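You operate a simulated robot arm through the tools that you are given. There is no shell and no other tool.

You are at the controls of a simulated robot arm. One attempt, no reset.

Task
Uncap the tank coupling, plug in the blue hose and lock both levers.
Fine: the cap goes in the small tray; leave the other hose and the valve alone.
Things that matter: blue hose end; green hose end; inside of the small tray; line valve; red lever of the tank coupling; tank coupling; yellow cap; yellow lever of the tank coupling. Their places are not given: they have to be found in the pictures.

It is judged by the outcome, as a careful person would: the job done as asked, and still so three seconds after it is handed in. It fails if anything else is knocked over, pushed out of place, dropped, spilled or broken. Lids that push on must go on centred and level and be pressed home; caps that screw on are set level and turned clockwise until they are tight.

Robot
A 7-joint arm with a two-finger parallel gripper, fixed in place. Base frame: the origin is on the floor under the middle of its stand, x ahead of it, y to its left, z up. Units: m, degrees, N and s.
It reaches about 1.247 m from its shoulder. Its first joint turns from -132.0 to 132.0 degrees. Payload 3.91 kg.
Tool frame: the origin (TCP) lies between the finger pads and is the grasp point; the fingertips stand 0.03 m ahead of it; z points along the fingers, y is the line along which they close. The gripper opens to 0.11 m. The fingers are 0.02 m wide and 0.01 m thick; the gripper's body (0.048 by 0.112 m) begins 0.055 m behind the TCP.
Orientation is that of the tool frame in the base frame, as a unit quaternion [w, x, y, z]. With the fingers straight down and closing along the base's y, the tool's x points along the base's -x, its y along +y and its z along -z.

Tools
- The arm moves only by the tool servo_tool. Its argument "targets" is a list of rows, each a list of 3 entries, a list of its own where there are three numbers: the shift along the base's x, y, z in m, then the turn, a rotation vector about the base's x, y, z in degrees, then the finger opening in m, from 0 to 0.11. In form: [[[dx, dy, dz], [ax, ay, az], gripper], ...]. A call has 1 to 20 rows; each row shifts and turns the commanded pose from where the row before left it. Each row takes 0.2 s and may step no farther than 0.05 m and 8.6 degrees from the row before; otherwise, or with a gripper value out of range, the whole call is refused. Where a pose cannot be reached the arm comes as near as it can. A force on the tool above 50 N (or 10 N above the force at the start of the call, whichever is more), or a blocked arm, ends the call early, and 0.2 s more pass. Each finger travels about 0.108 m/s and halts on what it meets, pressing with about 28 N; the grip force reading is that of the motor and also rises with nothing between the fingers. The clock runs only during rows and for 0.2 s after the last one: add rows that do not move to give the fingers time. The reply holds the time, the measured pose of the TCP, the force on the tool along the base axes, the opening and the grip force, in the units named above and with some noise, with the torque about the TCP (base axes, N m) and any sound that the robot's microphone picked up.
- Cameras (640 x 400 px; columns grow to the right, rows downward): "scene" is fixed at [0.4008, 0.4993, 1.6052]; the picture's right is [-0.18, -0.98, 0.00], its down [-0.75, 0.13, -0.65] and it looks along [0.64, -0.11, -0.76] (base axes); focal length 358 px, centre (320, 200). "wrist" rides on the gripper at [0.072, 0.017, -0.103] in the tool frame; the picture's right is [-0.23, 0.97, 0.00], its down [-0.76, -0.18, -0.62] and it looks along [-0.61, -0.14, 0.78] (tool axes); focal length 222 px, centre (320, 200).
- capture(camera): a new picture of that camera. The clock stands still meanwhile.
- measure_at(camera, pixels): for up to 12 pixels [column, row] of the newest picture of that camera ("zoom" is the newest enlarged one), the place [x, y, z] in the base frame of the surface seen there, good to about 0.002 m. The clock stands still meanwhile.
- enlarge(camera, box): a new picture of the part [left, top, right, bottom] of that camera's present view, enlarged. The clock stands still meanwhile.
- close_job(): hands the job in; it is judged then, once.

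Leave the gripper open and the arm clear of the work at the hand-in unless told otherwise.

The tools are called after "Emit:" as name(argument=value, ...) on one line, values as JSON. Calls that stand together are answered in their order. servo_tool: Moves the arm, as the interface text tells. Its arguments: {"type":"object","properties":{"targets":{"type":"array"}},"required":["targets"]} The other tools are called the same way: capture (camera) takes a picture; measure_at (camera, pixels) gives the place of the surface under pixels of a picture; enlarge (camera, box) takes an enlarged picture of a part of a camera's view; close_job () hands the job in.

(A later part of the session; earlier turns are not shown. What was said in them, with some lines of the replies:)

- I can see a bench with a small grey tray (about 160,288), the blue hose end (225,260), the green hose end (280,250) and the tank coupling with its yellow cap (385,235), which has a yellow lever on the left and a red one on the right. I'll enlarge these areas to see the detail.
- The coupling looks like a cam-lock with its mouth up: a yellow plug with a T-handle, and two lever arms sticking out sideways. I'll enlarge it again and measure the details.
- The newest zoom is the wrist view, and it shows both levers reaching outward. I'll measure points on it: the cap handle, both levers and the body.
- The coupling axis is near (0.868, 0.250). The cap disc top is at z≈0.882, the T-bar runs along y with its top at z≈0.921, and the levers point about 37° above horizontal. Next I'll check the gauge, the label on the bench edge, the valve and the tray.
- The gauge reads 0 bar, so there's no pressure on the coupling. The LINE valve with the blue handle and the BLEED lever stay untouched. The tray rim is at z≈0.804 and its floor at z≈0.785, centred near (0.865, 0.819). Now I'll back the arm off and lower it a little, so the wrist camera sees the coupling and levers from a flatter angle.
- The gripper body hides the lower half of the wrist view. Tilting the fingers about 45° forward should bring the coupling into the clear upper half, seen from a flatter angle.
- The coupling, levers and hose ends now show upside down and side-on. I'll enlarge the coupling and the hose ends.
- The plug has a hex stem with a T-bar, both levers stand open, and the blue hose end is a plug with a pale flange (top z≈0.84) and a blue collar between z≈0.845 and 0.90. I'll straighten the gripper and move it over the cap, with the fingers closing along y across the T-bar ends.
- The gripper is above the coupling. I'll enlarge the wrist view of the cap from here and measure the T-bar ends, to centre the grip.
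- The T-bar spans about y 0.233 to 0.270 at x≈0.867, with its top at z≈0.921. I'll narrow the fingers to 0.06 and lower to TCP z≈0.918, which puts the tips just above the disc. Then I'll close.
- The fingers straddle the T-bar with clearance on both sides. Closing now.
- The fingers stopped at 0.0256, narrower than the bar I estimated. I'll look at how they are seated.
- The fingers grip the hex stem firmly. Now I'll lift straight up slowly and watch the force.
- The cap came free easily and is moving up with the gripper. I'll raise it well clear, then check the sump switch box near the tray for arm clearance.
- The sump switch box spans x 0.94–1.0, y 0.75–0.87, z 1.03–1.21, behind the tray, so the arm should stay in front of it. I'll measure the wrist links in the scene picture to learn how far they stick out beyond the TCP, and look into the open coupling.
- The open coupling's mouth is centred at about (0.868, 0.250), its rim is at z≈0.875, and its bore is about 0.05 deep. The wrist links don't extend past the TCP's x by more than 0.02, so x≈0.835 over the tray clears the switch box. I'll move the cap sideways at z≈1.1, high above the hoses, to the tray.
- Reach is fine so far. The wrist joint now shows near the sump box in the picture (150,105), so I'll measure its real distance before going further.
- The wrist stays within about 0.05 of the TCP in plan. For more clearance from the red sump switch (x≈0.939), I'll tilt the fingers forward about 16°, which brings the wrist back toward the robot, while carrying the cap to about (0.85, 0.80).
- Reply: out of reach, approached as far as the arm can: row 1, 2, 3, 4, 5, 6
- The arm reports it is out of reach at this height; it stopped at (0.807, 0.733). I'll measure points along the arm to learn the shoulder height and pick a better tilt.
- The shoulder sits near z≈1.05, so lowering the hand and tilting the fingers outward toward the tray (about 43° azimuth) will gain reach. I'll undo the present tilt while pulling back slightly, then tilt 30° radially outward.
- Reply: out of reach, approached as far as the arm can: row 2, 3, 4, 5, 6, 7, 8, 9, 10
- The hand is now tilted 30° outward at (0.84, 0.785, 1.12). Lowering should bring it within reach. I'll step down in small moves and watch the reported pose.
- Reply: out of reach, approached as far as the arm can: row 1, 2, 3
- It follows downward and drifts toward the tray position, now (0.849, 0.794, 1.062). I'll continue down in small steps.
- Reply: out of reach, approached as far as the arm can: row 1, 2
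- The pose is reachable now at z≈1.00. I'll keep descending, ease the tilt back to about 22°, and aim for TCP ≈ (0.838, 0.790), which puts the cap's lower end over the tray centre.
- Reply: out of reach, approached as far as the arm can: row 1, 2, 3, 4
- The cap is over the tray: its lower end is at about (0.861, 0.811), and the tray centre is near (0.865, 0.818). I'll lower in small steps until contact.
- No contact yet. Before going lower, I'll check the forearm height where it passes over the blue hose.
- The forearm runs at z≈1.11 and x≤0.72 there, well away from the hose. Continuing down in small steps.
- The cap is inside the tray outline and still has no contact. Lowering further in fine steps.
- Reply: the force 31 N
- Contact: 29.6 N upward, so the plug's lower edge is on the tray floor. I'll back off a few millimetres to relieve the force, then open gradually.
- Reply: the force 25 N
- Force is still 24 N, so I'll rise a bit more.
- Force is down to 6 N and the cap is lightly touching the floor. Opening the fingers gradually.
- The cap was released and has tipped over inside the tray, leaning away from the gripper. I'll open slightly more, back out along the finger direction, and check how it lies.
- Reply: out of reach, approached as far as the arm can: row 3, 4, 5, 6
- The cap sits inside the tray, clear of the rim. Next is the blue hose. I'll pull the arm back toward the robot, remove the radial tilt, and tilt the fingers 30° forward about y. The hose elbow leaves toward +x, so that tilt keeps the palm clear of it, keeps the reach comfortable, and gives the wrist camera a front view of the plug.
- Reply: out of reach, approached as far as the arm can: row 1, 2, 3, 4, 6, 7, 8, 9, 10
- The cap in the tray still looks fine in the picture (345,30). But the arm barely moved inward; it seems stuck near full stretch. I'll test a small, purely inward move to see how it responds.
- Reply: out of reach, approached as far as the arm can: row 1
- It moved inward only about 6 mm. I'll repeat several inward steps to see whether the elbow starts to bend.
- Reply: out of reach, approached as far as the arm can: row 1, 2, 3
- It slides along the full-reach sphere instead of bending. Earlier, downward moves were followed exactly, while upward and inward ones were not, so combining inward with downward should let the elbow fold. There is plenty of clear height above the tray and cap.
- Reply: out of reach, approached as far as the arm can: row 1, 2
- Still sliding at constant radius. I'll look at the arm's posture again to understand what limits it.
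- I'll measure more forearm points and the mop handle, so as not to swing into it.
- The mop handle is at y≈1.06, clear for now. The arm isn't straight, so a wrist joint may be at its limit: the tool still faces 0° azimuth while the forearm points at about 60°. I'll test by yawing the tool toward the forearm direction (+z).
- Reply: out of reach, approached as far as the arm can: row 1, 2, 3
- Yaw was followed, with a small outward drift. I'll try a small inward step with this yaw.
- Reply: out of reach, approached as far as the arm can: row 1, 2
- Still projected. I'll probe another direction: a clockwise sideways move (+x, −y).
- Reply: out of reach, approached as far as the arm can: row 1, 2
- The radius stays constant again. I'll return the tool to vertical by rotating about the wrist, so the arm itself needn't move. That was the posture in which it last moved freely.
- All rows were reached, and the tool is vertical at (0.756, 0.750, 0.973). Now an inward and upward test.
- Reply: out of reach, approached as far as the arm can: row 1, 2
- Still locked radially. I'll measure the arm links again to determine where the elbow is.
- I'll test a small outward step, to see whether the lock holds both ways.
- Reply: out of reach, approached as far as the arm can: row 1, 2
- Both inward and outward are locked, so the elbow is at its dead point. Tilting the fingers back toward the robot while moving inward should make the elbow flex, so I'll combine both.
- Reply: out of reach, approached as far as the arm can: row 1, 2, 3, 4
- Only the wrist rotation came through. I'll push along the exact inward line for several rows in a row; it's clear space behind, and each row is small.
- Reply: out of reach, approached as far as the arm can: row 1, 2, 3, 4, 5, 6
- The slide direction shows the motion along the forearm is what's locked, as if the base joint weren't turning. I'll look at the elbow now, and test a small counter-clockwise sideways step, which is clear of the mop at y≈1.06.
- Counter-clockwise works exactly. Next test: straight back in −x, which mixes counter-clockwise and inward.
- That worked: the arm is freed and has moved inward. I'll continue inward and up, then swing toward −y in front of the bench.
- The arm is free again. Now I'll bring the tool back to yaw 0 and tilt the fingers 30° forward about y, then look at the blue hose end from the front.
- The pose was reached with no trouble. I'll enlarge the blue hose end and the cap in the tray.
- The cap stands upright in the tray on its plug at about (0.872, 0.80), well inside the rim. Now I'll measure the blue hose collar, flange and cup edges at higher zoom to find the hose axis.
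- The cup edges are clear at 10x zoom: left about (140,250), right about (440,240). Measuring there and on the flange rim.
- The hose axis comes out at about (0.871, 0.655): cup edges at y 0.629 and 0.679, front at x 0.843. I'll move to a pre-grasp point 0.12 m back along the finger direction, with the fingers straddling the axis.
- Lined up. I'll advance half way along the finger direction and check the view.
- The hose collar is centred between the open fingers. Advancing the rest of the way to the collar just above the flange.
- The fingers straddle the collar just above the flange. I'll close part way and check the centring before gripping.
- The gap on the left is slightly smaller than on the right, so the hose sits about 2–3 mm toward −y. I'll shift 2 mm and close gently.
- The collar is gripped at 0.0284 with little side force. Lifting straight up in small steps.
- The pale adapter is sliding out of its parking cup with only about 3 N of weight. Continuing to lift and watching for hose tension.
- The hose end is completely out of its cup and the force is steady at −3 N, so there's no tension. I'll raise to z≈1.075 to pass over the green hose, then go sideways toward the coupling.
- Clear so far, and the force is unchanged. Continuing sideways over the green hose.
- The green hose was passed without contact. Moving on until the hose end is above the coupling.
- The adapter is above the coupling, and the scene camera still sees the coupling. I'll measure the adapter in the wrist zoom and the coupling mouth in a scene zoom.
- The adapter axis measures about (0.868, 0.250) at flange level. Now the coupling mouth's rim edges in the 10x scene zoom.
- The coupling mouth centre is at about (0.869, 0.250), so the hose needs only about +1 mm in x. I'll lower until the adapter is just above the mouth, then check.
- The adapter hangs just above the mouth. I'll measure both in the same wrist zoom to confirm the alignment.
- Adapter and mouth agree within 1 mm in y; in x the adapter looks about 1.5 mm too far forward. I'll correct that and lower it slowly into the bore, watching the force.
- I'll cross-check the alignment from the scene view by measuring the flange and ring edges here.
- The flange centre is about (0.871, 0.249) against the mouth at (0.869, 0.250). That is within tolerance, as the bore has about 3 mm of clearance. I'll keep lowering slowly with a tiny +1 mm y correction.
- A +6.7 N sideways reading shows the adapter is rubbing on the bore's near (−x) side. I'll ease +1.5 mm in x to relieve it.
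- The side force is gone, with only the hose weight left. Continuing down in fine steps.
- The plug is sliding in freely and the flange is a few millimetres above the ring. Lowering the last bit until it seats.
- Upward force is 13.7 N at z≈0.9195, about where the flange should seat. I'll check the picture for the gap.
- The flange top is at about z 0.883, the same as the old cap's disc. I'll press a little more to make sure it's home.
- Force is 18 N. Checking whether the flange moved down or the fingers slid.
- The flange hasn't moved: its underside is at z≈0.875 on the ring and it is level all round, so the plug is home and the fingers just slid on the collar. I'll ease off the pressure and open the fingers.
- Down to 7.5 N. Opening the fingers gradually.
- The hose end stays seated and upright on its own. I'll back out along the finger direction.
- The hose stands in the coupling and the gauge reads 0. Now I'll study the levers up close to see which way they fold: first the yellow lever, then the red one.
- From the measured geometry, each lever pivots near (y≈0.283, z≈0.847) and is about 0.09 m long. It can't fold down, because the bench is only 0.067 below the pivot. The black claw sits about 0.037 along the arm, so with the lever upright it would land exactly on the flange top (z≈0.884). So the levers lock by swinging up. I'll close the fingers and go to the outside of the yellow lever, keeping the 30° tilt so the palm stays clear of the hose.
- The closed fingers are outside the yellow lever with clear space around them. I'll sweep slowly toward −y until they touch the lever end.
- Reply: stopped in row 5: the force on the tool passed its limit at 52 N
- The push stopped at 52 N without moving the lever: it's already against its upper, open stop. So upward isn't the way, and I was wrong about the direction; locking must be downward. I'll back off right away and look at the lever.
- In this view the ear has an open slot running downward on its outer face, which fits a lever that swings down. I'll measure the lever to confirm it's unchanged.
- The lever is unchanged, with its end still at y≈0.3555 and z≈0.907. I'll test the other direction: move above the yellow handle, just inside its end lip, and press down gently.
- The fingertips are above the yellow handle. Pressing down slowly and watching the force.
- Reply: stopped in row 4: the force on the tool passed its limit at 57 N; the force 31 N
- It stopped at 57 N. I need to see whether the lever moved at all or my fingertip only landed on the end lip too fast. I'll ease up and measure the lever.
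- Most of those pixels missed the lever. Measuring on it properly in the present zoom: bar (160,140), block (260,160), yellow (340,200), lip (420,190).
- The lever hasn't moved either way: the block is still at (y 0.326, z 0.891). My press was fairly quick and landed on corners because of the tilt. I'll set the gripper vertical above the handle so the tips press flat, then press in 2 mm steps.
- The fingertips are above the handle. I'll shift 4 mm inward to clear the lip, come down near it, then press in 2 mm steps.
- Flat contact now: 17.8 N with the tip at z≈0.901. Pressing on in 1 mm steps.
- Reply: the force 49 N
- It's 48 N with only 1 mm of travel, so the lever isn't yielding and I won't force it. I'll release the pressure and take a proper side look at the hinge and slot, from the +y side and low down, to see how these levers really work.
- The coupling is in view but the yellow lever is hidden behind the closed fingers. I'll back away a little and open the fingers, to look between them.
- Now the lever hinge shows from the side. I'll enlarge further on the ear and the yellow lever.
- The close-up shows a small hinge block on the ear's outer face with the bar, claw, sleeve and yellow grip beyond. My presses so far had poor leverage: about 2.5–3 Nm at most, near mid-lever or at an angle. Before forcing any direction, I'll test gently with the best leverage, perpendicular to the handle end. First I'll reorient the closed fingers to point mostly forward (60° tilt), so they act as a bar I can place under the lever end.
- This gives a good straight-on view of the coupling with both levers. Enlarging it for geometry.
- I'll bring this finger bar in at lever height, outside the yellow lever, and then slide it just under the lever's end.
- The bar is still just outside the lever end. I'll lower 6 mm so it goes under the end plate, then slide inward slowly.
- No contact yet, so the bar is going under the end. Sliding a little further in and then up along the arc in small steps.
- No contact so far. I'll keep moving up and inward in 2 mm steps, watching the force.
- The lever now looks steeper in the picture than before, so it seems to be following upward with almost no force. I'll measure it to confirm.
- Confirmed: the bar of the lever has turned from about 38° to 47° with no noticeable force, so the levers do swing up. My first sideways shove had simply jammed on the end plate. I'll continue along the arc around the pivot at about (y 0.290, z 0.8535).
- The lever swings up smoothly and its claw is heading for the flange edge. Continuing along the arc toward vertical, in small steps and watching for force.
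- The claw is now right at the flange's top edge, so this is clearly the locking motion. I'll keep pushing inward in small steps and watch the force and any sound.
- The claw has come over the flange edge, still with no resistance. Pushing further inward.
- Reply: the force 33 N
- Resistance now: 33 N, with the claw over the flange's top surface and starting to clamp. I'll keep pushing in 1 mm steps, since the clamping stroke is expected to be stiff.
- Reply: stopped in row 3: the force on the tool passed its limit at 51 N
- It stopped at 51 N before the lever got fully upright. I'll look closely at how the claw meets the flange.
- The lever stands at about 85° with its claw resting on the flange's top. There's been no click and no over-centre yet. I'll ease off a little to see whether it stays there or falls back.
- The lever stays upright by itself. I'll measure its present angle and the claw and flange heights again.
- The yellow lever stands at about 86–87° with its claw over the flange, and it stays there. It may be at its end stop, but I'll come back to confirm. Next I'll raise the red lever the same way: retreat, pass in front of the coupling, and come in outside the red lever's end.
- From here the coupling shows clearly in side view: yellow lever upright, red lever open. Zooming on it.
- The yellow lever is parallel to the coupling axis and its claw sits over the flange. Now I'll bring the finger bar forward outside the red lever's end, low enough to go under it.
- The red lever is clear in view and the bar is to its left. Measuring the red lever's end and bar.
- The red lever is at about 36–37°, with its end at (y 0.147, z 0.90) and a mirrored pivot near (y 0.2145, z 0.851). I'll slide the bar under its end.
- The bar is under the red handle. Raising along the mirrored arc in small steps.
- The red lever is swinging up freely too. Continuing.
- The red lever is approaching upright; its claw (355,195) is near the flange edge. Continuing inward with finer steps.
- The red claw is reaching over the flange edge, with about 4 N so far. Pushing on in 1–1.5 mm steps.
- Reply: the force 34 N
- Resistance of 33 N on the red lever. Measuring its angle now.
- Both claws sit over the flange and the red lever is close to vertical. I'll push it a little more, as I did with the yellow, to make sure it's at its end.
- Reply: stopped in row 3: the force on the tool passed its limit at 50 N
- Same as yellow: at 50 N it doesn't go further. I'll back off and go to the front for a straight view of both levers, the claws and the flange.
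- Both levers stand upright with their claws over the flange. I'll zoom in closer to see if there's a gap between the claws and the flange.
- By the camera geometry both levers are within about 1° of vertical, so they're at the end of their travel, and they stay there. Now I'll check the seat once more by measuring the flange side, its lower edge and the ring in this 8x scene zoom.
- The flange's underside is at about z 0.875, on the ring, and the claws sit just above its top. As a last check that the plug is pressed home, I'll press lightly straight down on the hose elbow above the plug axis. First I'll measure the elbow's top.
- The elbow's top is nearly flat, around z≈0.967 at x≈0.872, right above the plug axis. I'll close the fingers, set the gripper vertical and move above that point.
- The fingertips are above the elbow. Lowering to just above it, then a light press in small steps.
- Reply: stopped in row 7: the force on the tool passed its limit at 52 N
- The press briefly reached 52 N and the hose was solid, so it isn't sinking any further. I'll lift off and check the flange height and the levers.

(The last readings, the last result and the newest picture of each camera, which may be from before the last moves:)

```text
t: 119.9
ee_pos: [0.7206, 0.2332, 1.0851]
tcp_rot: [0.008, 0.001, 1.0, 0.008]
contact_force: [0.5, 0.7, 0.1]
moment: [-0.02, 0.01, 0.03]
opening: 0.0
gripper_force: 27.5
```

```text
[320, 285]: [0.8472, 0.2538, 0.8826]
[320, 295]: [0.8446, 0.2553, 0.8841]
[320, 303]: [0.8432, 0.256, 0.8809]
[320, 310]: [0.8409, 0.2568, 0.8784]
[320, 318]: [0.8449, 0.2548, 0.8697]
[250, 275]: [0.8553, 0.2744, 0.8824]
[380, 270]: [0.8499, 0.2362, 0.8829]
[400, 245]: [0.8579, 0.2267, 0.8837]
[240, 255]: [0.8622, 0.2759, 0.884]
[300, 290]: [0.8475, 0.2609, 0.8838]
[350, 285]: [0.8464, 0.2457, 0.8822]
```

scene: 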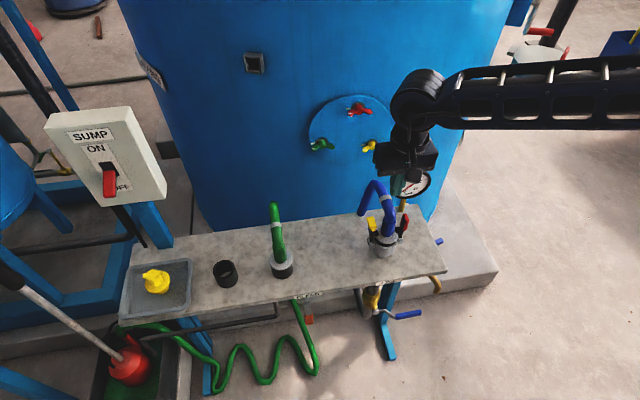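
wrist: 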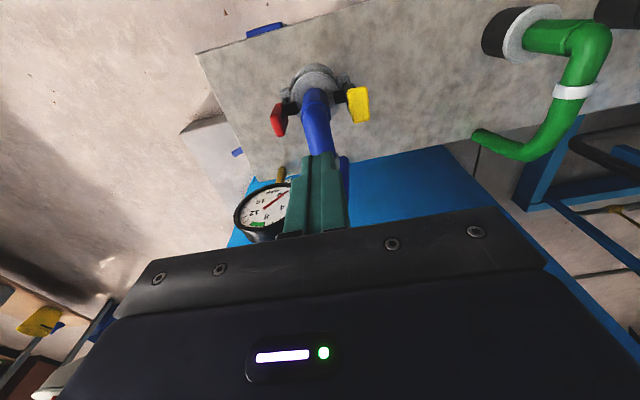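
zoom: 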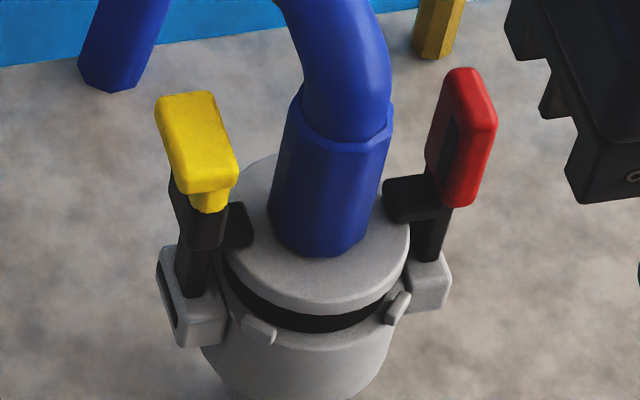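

The flange top is unchanged at z≈0.883 and level all round, so the plug is fully home. To be sure about the levers, I'll take an edge-on look at the claws and flange. I'll tilt the camera to flange height in front of the coupling, fingers open to see between them.

Emit:
servo_tool(targets=[[[0, 0, -0.02], [0, -7.5, 0], 0.05], [[0, 0, -0.02], [0, -7.5, 0], 0.1], [[0, 0, -0.025], [0, -7.5, 0], 0.11], [[0, 0, -0.025], [0, -7.5, 0], 0.11], [[0, 0, -0.025], [0, -7.5, 0], 0.11], [[0, 0.005, -0.025], [0, -7.5, 0], 0.11], [[0, 0.005, -0.025], [0, -7.5, 0], 0.11], [[0, 0.005, -0.02], [0, -7.5, 0], 0.11], [[0, 0, 0], [0, 0, 0], 0.11]])

Emit:
capture(camera="wrist")

Emit:
enlarge(camera="wrist", box=[270, 60, 390, 170])

```text
t: 121.9
ee_pos: [0.7216, 0.2473, 0.8992]
tcp_rot: [0.507, -0.004, 0.862, 0.008]
contact_force: [-0.2, 0.3, 0.0]
moment: [0.01, 0.0, 0.0]
opening: 0.1102
gripper_force: 0.1
```

```text
taken
```

wrist: 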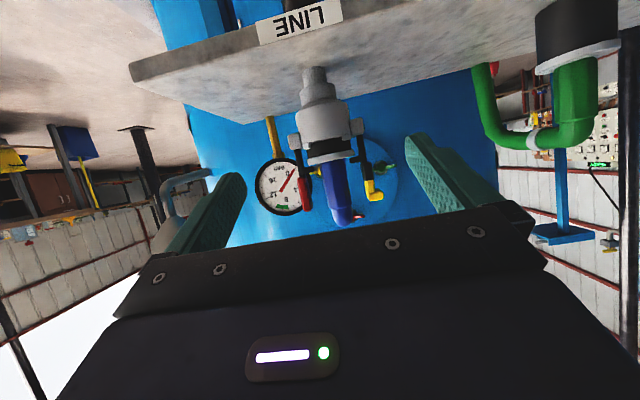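

```text
3.64 times, centred on (330, 115) of wrist
```

zoom: 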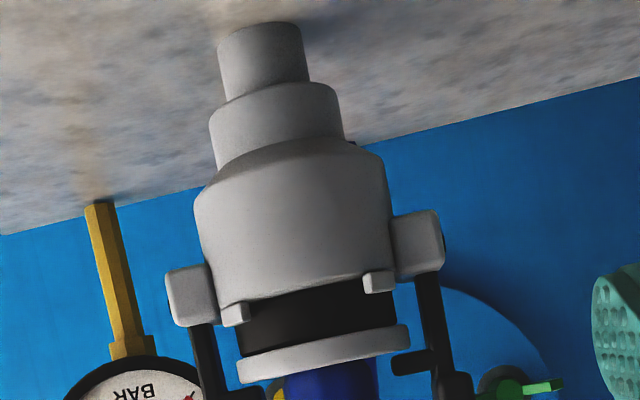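

Edge-on view now. Enlarging the flange and claw zone.

Emit:
enlarge(camera="wrist", box=[295, 135, 385, 205])

Emit:
enlarge(camera="wrist", box=[345, 140, 385, 175])

Emit:
enlarge(camera="wrist", box=[300, 145, 350, 185])

```text
5.71 times, centred on (340, 170) of wrist
```

zoom: 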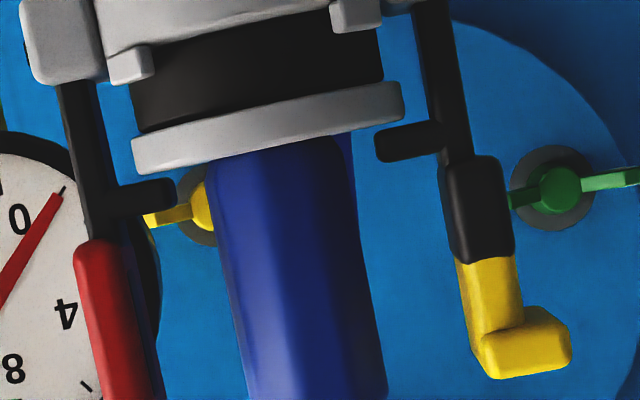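

```text
11.43 times, centred on (365, 158) of wrist
```

zoom: 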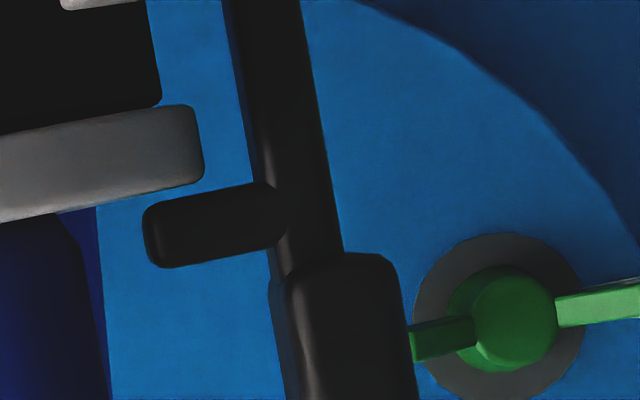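

```text
10.00 times, centred on (325, 165) of wrist
```

zoom: 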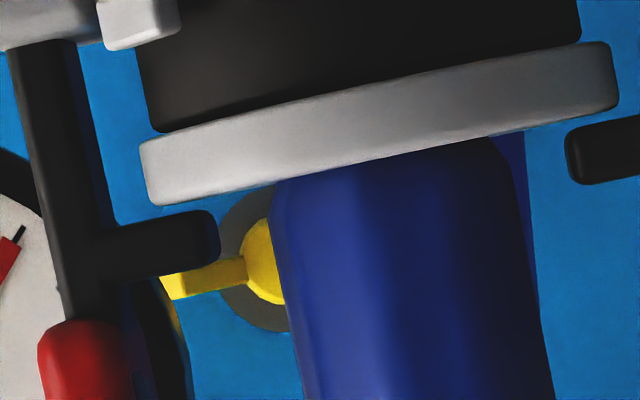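

This view is conclusive. Both claws lie parallel to the flange, about 1.7 mm above its top, with the levers exactly upright: fully closed, and not hung up on the flange. As a last check that they hold, I'd like a light tug test on one lever. I'll raise the arm, set the gripper vertical and turn it −90°, so the fingers close along x on the yellow grip from above.

Emit:
servo_tool(targets=[[[0, 0, 0.022], [0, 7.5, 0], 0.08], [[0, 0, 0.022], [0, 7.5, 0], 0.06], [[0, 0, 0.022], [0, 7.5, 0], 0.06], [[0, 0, 0.022], [0, 7.5, 0], 0.06], [[0, 0, 0.022], [0, 7.5, 0], 0.06], [[0, 0, 0.022], [0, 7.5, 0], 0.06], [[0, 0, 0.022], [0, 7.5, 0], 0.06], [[0, 0, 0.022], [0, 7.5, 0], 0.06], [[0, 0, 0], [0, 0, -7.5], 0.06], [[0, 0, 0], [0, 0, -7.5], 0.06], [[0, 0, 0], [0, 0, -7.5], 0.06], [[0, 0, 0], [0, 0, -7.5], 0.06], [[0, 0, 0], [0, 0, -7.5], 0.06], [[0, 0, 0], [0, 0, -7.5], 0.06], [[0, 0, 0], [0, 0, -7.5], 0.06], [[0, 0, 0], [0, 0, -7.5], 0.06], [[0, 0, 0], [0, 0, -7.5], 0.06], [[0, 0, 0], [0, 0, -7.5], 0.06], [[0, 0, 0], [0, 0, -7.5], 0.06], [[0, 0, 0], [0, 0, -7.5], 0.06]])

```text
t: 126.1
ee_pos: [0.7204, 0.2475, 1.075]
tcp_rot: [0.011, 0.709, 0.705, -0.001]
contact_force: [0.1, -0.2, 0.3]
moment: [0.01, -0.02, 0.02]
opening: 0.0599
gripper_force: 0.0
```

The orientation is right. Moving above the yellow lever.

Emit:
servo_tool(targets=[[[0.037, 0.01, 0], [0, 0, 0], 0.06], [[0.037, 0.01, 0], [0, 0, 0], 0.06], [[0.037, 0.01, 0], [0, 0, 0], 0.06], [[0.037, 0.01, 0], [0, 0, 0], 0.06], [[0, 0, -0.03], [0, 0, 0], 0.06], [[0, 0, -0.03], [0, 0, 0], 0.06], [[0, 0, 0], [0, 0, 0], 0.06]])

Emit:
capture(camera="wrist")

Emit:
enlarge(camera="wrist", box=[230, 60, 430, 220])

Emit:
enlarge(camera="scene", box=[330, 140, 450, 260])

```text
t: 127.7
ee_pos: [0.8686, 0.2875, 1.0156]
tcp_rot: [0.011, 0.707, 0.707, 0.0]
contact_force: [-0.2, -0.5, -0.6]
moment: [-0.01, 0.02, -0.01]
opening: 0.0602
gripper_force: 0.1
```

```text
taken
```

wrist: 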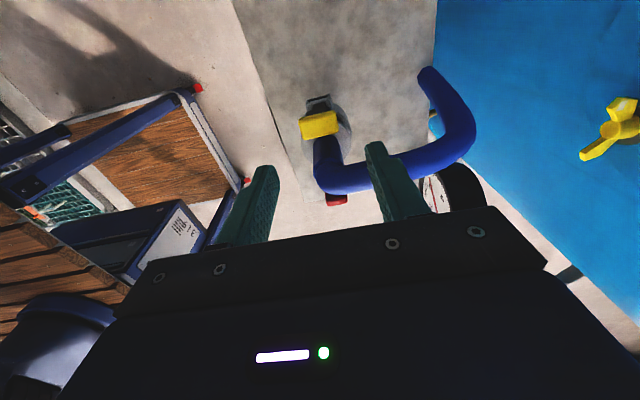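

```text
2.50 times, centred on (330, 140) of wrist
```

zoom: 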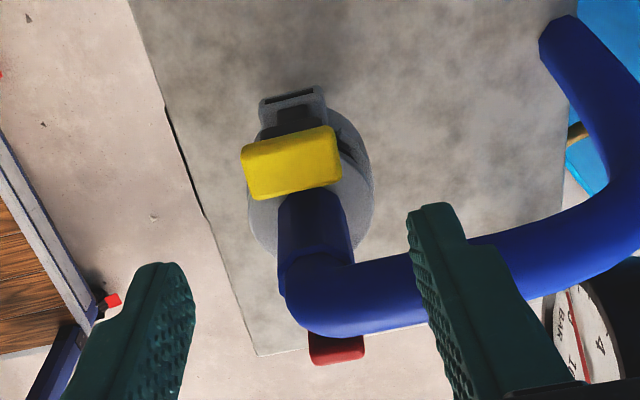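

```text
3.33 times, centred on (390, 200) of scene
```

zoom: 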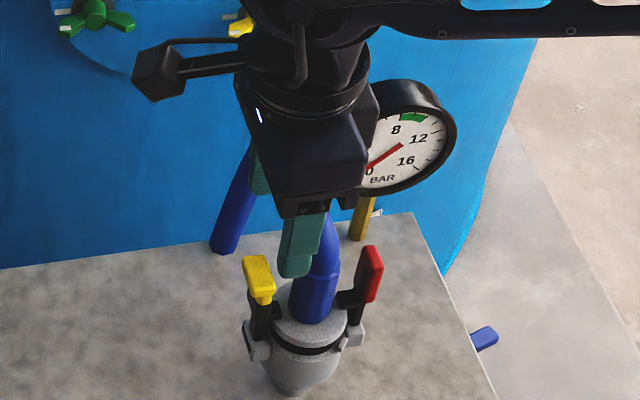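

The fingers straddle the yellow grip in x with clearance, and the hose tail passes behind at y≤0.265. Lowering over the grip, stopping the tips above the claw.

Emit:
servo_tool(targets=[[[0, 0, -0.025], [0, 0, 0], 0.06], [[0, 0, -0.025], [0, 0, 0], 0.06], [[0, 0, -0.02], [0, 0, 0], 0.06], [[0, 0, -0.006], [0, 0, 0], 0.06], [[0, 0, 0], [0, 0, 0], 0.06]])

Emit:
capture(camera="wrist")

Emit:
enlarge(camera="wrist", box=[220, 60, 440, 240])

```text
t: 128.9
ee_pos: [0.8688, 0.2882, 0.9402]
tcp_rot: [0.011, 0.707, 0.707, 0.0]
contact_force: [0.3, -1.2, -1.1]
moment: [-0.02, 0.01, 0.01]
opening: 0.06
gripper_force: 0.1
```

```text
taken
```

wrist: 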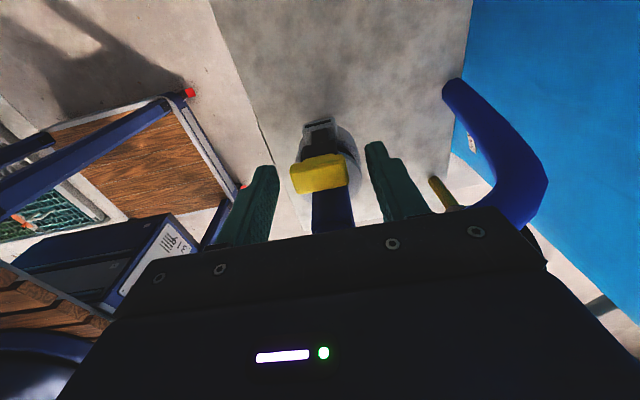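

```text
2.22 times, centred on (330, 150) of wrist
```

zoom: 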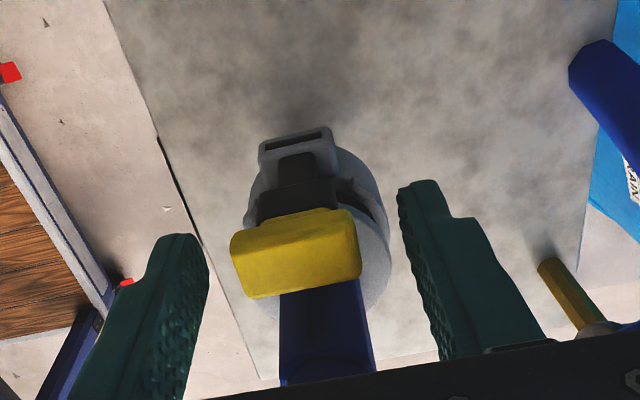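

The yellow grip is between the fingers. Closing on it.

Emit:
servo_tool(targets=[[[0, 0, 0], [0, 0, 0], 0.04], [[0, 0, 0], [0, 0, 0], 0.025], [[0, 0, 0], [0, 0, 0], 0.01], [[0, 0, 0], [0, 0, 0], 0.01], [[0, 0, 0], [0, 0, 0], 0.01]])

```text
t: 130.1
ee_pos: [0.8699, 0.2883, 0.9394]
tcp_rot: [0.011, 0.708, 0.706, 0.0]
contact_force: [22.8, 5.2, 2.1]
moment: [0.32, 0.81, 0.03]
opening: 0.0239
gripper_force: 45.2
```

The grip is a little off-centre, with 23 N sideways in x. I'll shift 2 mm in −x to balance it.

Emit:
servo_tool(targets=[[[-0.001, 0, 0], [0, 0, 0], 0.01], [[-0.001, 0, 0], [0, 0, 0], 0.01], [[0, 0, 0], [0, 0, 0], 0.01]])

```text
t: 130.8
ee_pos: [0.8704, 0.2873, 0.9396]
tcp_rot: [0.012, 0.708, 0.706, 0.001]
contact_force: [14.3, 6.9, -9.3]
moment: [0.09, 0.98, 0.11]
opening: 0.0236
gripper_force: 45.1
stopped in row 3: the force on the tool passed its limit at 52 N (the readings are from after the stop); the commanded pose is now the measured one
```

That was the wrong way; the force went up. Shifting +x instead to relieve it.

Emit:
servo_tool(targets=[[[0.0015, 0, 0], [0, 0, 0], 0.015], [[0.001, 0, 0], [0, 0, 0], 0.015], [[0, 0, 0], [0, 0, 0], 0.015]])

```text
t: 131.6
ee_pos: [0.8699, 0.2873, 0.9385]
tcp_rot: [0.011, 0.707, 0.707, 0.0]
contact_force: [-22.2, 0.3, -14.5]
moment: [-0.24, 1.45, 0.11]
opening: 0.0238
gripper_force: 45.2
```

Now it's −22 N, so the lever is very stiff sideways. A half-step back to the balance point.

Emit:
servo_tool(targets=[[[-0.001, 0, 0.001], [0, 0, 0], 0.015], [[0, 0, 0], [0, 0, 0], 0.015]])

```text
t: 132.2
ee_pos: [0.8694, 0.2873, 0.9404]
tcp_rot: [0.012, 0.707, 0.707, 0.0]
contact_force: [-20.5, 1.5, -31.0]
moment: [-0.06, 1.29, 0.16]
opening: 0.0239
gripper_force: 44.5
```

The grip is rigid; the small upward step added a vertical pull. I'll take that out first.

Emit:
servo_tool(targets=[[[-0.001, 0, -0.0015], [0, 0, 0], 0.015], [[0, 0, -0.0005], [0, 0, 0], 0.015], [[0, 0, 0], [0, 0, 0], 0.015]])

```text
t: 133.0
ee_pos: [0.8701, 0.2883, 0.9396]
tcp_rot: [0.013, 0.708, 0.706, 0.003]
contact_force: [-11.1, -3.1, -5.5]
moment: [-0.63, 1.44, 0.12]
opening: 0.0236
gripper_force: 45.1
```

Forces are now modest and the y force is about −3 N. Now the light tug outward (+y), 1 mm at a time.

Emit:
servo_tool(targets=[[[0, 0.001, 0], [0, 0, 0], 0.015], [[0, 0.0005, 0], [0, 0, 0], 0.015], [[0, 0, 0], [0, 0, 0], 0.015]])

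```text
t: 133.8
ee_pos: [0.8712, 0.2875, 0.94]
tcp_rot: [0.013, 0.709, 0.705, 0.003]
contact_force: [-2.2, -15.8, 11.6]
moment: [-1.43, 1.21, 0.15]
opening: 0.0237
gripper_force: 45.6
```

The lever resists the outward tug with about 16 N and doesn't move, although it had swung freely before. So it is locked in place. I'll return to neutral and open the fingers.

Emit:
servo_tool(targets=[[[0, -0.0012, 0.0008], [0, 0, 0], 0.015], [[0, 0, 0], [0, 0, 0], 0.03], [[0, 0, 0], [0, 0, 0], 0.05], [[0, 0, 0], [0, 0, 0], 0.06], [[0, 0, 0], [0, 0, 0], 0.06]])

Emit:
enlarge(camera="wrist", box=[220, 60, 440, 240])

```text
t: 135.0
ee_pos: [0.8696, 0.2877, 0.9399]
tcp_rot: [0.012, 0.708, 0.706, 0.001]
contact_force: [-0.5, 0.7, 0.8]
moment: [0.03, -0.01, 0.01]
opening: 0.0601
gripper_force: 0.1
```

```text
2.22 times, centred on (330, 150) of wrist
```

zoom: 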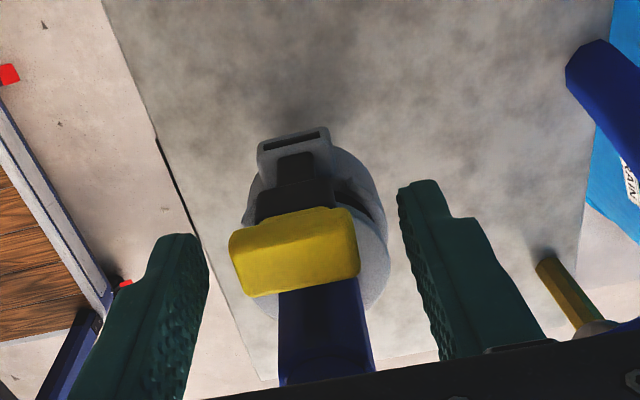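

The yellow lever is unchanged and released. For completeness I'll do the same gentle check on the red lever: up, across above the hose, and down over the red grip.

Emit:
servo_tool(targets=[[[0, 0, 0.03], [0, 0, 0], 0.06], [[0, 0, 0.035], [0, 0, 0], 0.06], [[0, -0.025, 0.015], [0, 0, 0], 0.06], [[0, -0.03, 0], [0, 0, 0], 0.06], [[0, -0.02, 0], [0, 0, 0], 0.06], [[0, 0, 0], [0, 0, 0], 0.06]])

Emit:
capture(camera="wrist")

Emit:
enlarge(camera="wrist", box=[220, 40, 440, 240])

Emit:
enlarge(camera="scene", box=[330, 140, 450, 260])

```text
t: 136.4
ee_pos: [0.8686, 0.2133, 1.0206]
tcp_rot: [0.012, 0.708, 0.706, 0.001]
contact_force: [0.2, 0.1, 0.6]
moment: [-0.03, 0.0, 0.0]
opening: 0.0597
gripper_force: 0.1
```

```text
taken
```

wrist: 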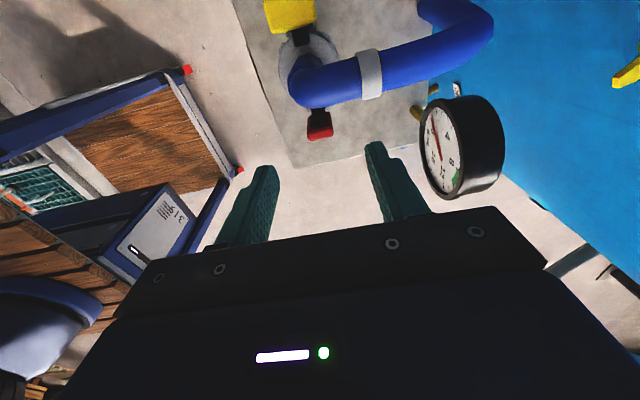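

```text
2.00 times, centred on (330, 140) of wrist
```

zoom: 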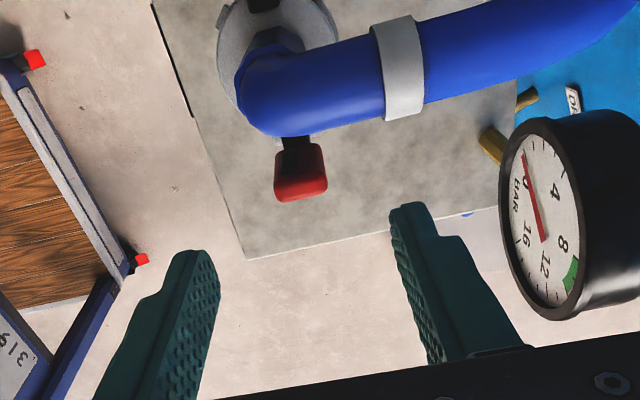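

```text
3.33 times, centred on (390, 200) of scene
```

zoom: 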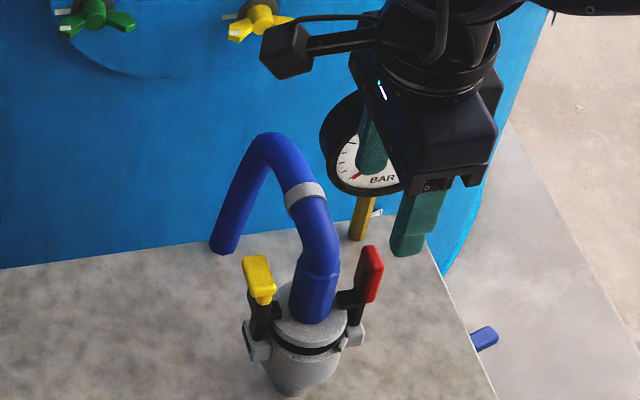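

Red grip is between the fingers' line, and the gauge is more than 2 cm away from the gripper. Lowering over the red grip and closing gently.

Emit:
servo_tool(targets=[[[0.0008, 0, -0.025], [0, 0, 0], 0.06], [[0, 0, -0.025], [0, 0, 0], 0.06], [[0, 0, -0.02], [0, 0, 0], 0.06], [[0, 0, -0.01], [0, 0, 0], 0.06], [[0, 0, 0], [0, 0, 0], 0.06]])

Emit:
enlarge(camera="wrist", box=[220, 40, 440, 240])

```text
t: 137.6
ee_pos: [0.8704, 0.2124, 0.9391]
tcp_rot: [0.012, 0.708, 0.706, 0.001]
contact_force: [-0.4, 0.0, -0.1]
moment: [-0.03, -0.01, -0.06]
opening: 0.0601
gripper_force: 0.1
```

```text
2.00 times, centred on (330, 140) of wrist
```

zoom: 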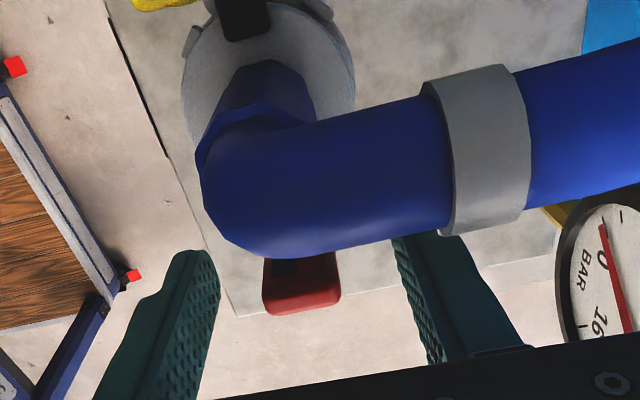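

The red grip is between the fingers and the hose isn't touched. Closing.

Emit:
servo_tool(targets=[[[0, 0, 0], [0, 0, 0], 0.04], [[0, 0, 0], [0, 0, 0], 0.025], [[0, 0, 0], [0, 0, 0], 0.015], [[0, 0, 0], [0, 0, 0], 0.015], [[0, 0, 0], [0, 0, 0], 0.015]])

```text
t: 138.8
ee_pos: [0.8694, 0.2124, 0.9401]
tcp_rot: [0.012, 0.708, 0.706, 0.001]
contact_force: [-6.0, -0.7, 0.4]
moment: [-0.06, 1.29, 0.02]
opening: 0.0239
gripper_force: 45.1
```

Gripped with little side load. Light tug outward (−y) by 1.5 mm.

Emit:
servo_tool(targets=[[[0, -0.001, 0], [0, 0, 0], 0.015], [[0, -0.0005, 0], [0, 0, 0], 0.015], [[0, 0, 0], [0, 0, 0], 0.015]])

```text
t: 139.6
ee_pos: [0.8698, 0.2122, 0.9381]
tcp_rot: [0.012, 0.708, 0.706, 0.002]
contact_force: [-1.3, 15.8, -8.9]
moment: [1.41, 1.2, -0.03]
opening: 0.0239
gripper_force: 44.8
```

The red lever resists the same way (16 N, no movement), so both levers are locked. Returning to neutral, opening and lifting away.

Emit:
servo_tool(targets=[[[0, 0.0013, 0.0006], [0, 0, 0], 0.015], [[0, 0, 0], [0, 0, 0], 0.03], [[0, 0, 0], [0, 0, 0], 0.05], [[0, 0, 0], [0, 0, 0], 0.06], [[0, 0, 0.03], [0, 0, 0], 0.06], [[0, 0, 0.04], [0, 0, 0], 0.06], [[-0.01, 0, 0.04], [0, 0, 0], 0.06], [[-0.04, 0, 0.02], [0, 0, 0], 0.08], [[-0.045, 0, 0.01], [0, 0, 0], 0.1], [[-0.045, 0, 0.01], [0, 0, 0], 0.11], [[-0.045, 0, 0], [0, 0, 0], 0.11], [[0, 0, 0], [0, 0, 0], 0.11]])

Emit:
capture(camera="scene")

Emit:
enlarge(camera="scene", box=[338, 160, 438, 260])

Emit:
enlarge(camera="scene", box=[110, 190, 310, 315])

```text
t: 142.2
ee_pos: [0.6838, 0.2113, 1.0914]
tcp_rot: [0.012, 0.708, 0.706, 0.002]
contact_force: [0.2, -0.1, -0.1]
moment: [0.0, -0.01, -0.01]
opening: 0.1099
gripper_force: 0.1
```

```text
taken
```

scene: 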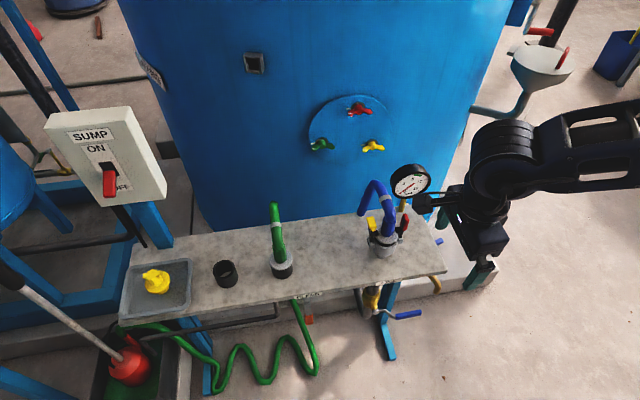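

```text
4.00 times, centred on (388, 210) of scene
```

zoom: 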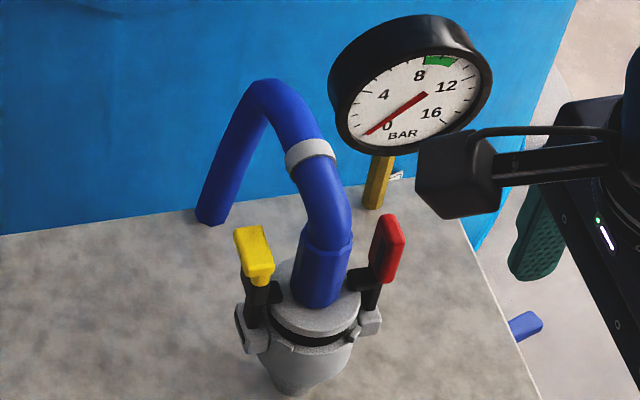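

```text
3.20 times, centred on (210, 252) of scene
```

zoom: 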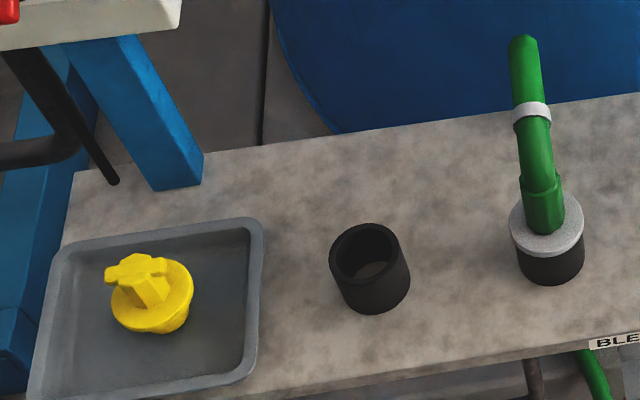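

The work is finished and the arm is clear:
- **Cap:** sits upright in the tray.
- **Blue hose:** plugged in and level on the coupling.
- **Levers:** both upright and holding, with their claws over the flange.
- **Left alone:** the green hose, line valve, bleed lever and sump switch look just as at the start. The gauge reads 0.

The gripper is open. Handing in.

Emit:
close_job()

```text
The job is handed in.
```

The tank coupling is uncapped, the blue hose is plugged in, and both levers are locked. The job is handed in.

- **Cap:** it stands upright in the small tray, clear of the rim. It tipped as I let go, but settled inside the tray.
- **Blue hose:** the plug is fully in, and the flange sits level on the coupling ring. Its height didn't change when I pressed down on the hose with about 50 N.
- **Levers:** both are fully upright with their claws over the flange. Each resisted a light outward tug of about 16 N without moving.
- **Everything else:** the green hose, line valve, bleed lever and sump switch look the same as at the start, and the gauge reads 0 bar.

At first I misjudged how the yellow lever moves. I pushed it sideways and then down, both times up to the 50 N force limit, before finding that it swings up from underneath. It hadn't moved from those pushes, and afterwards it swung up freely and locked.
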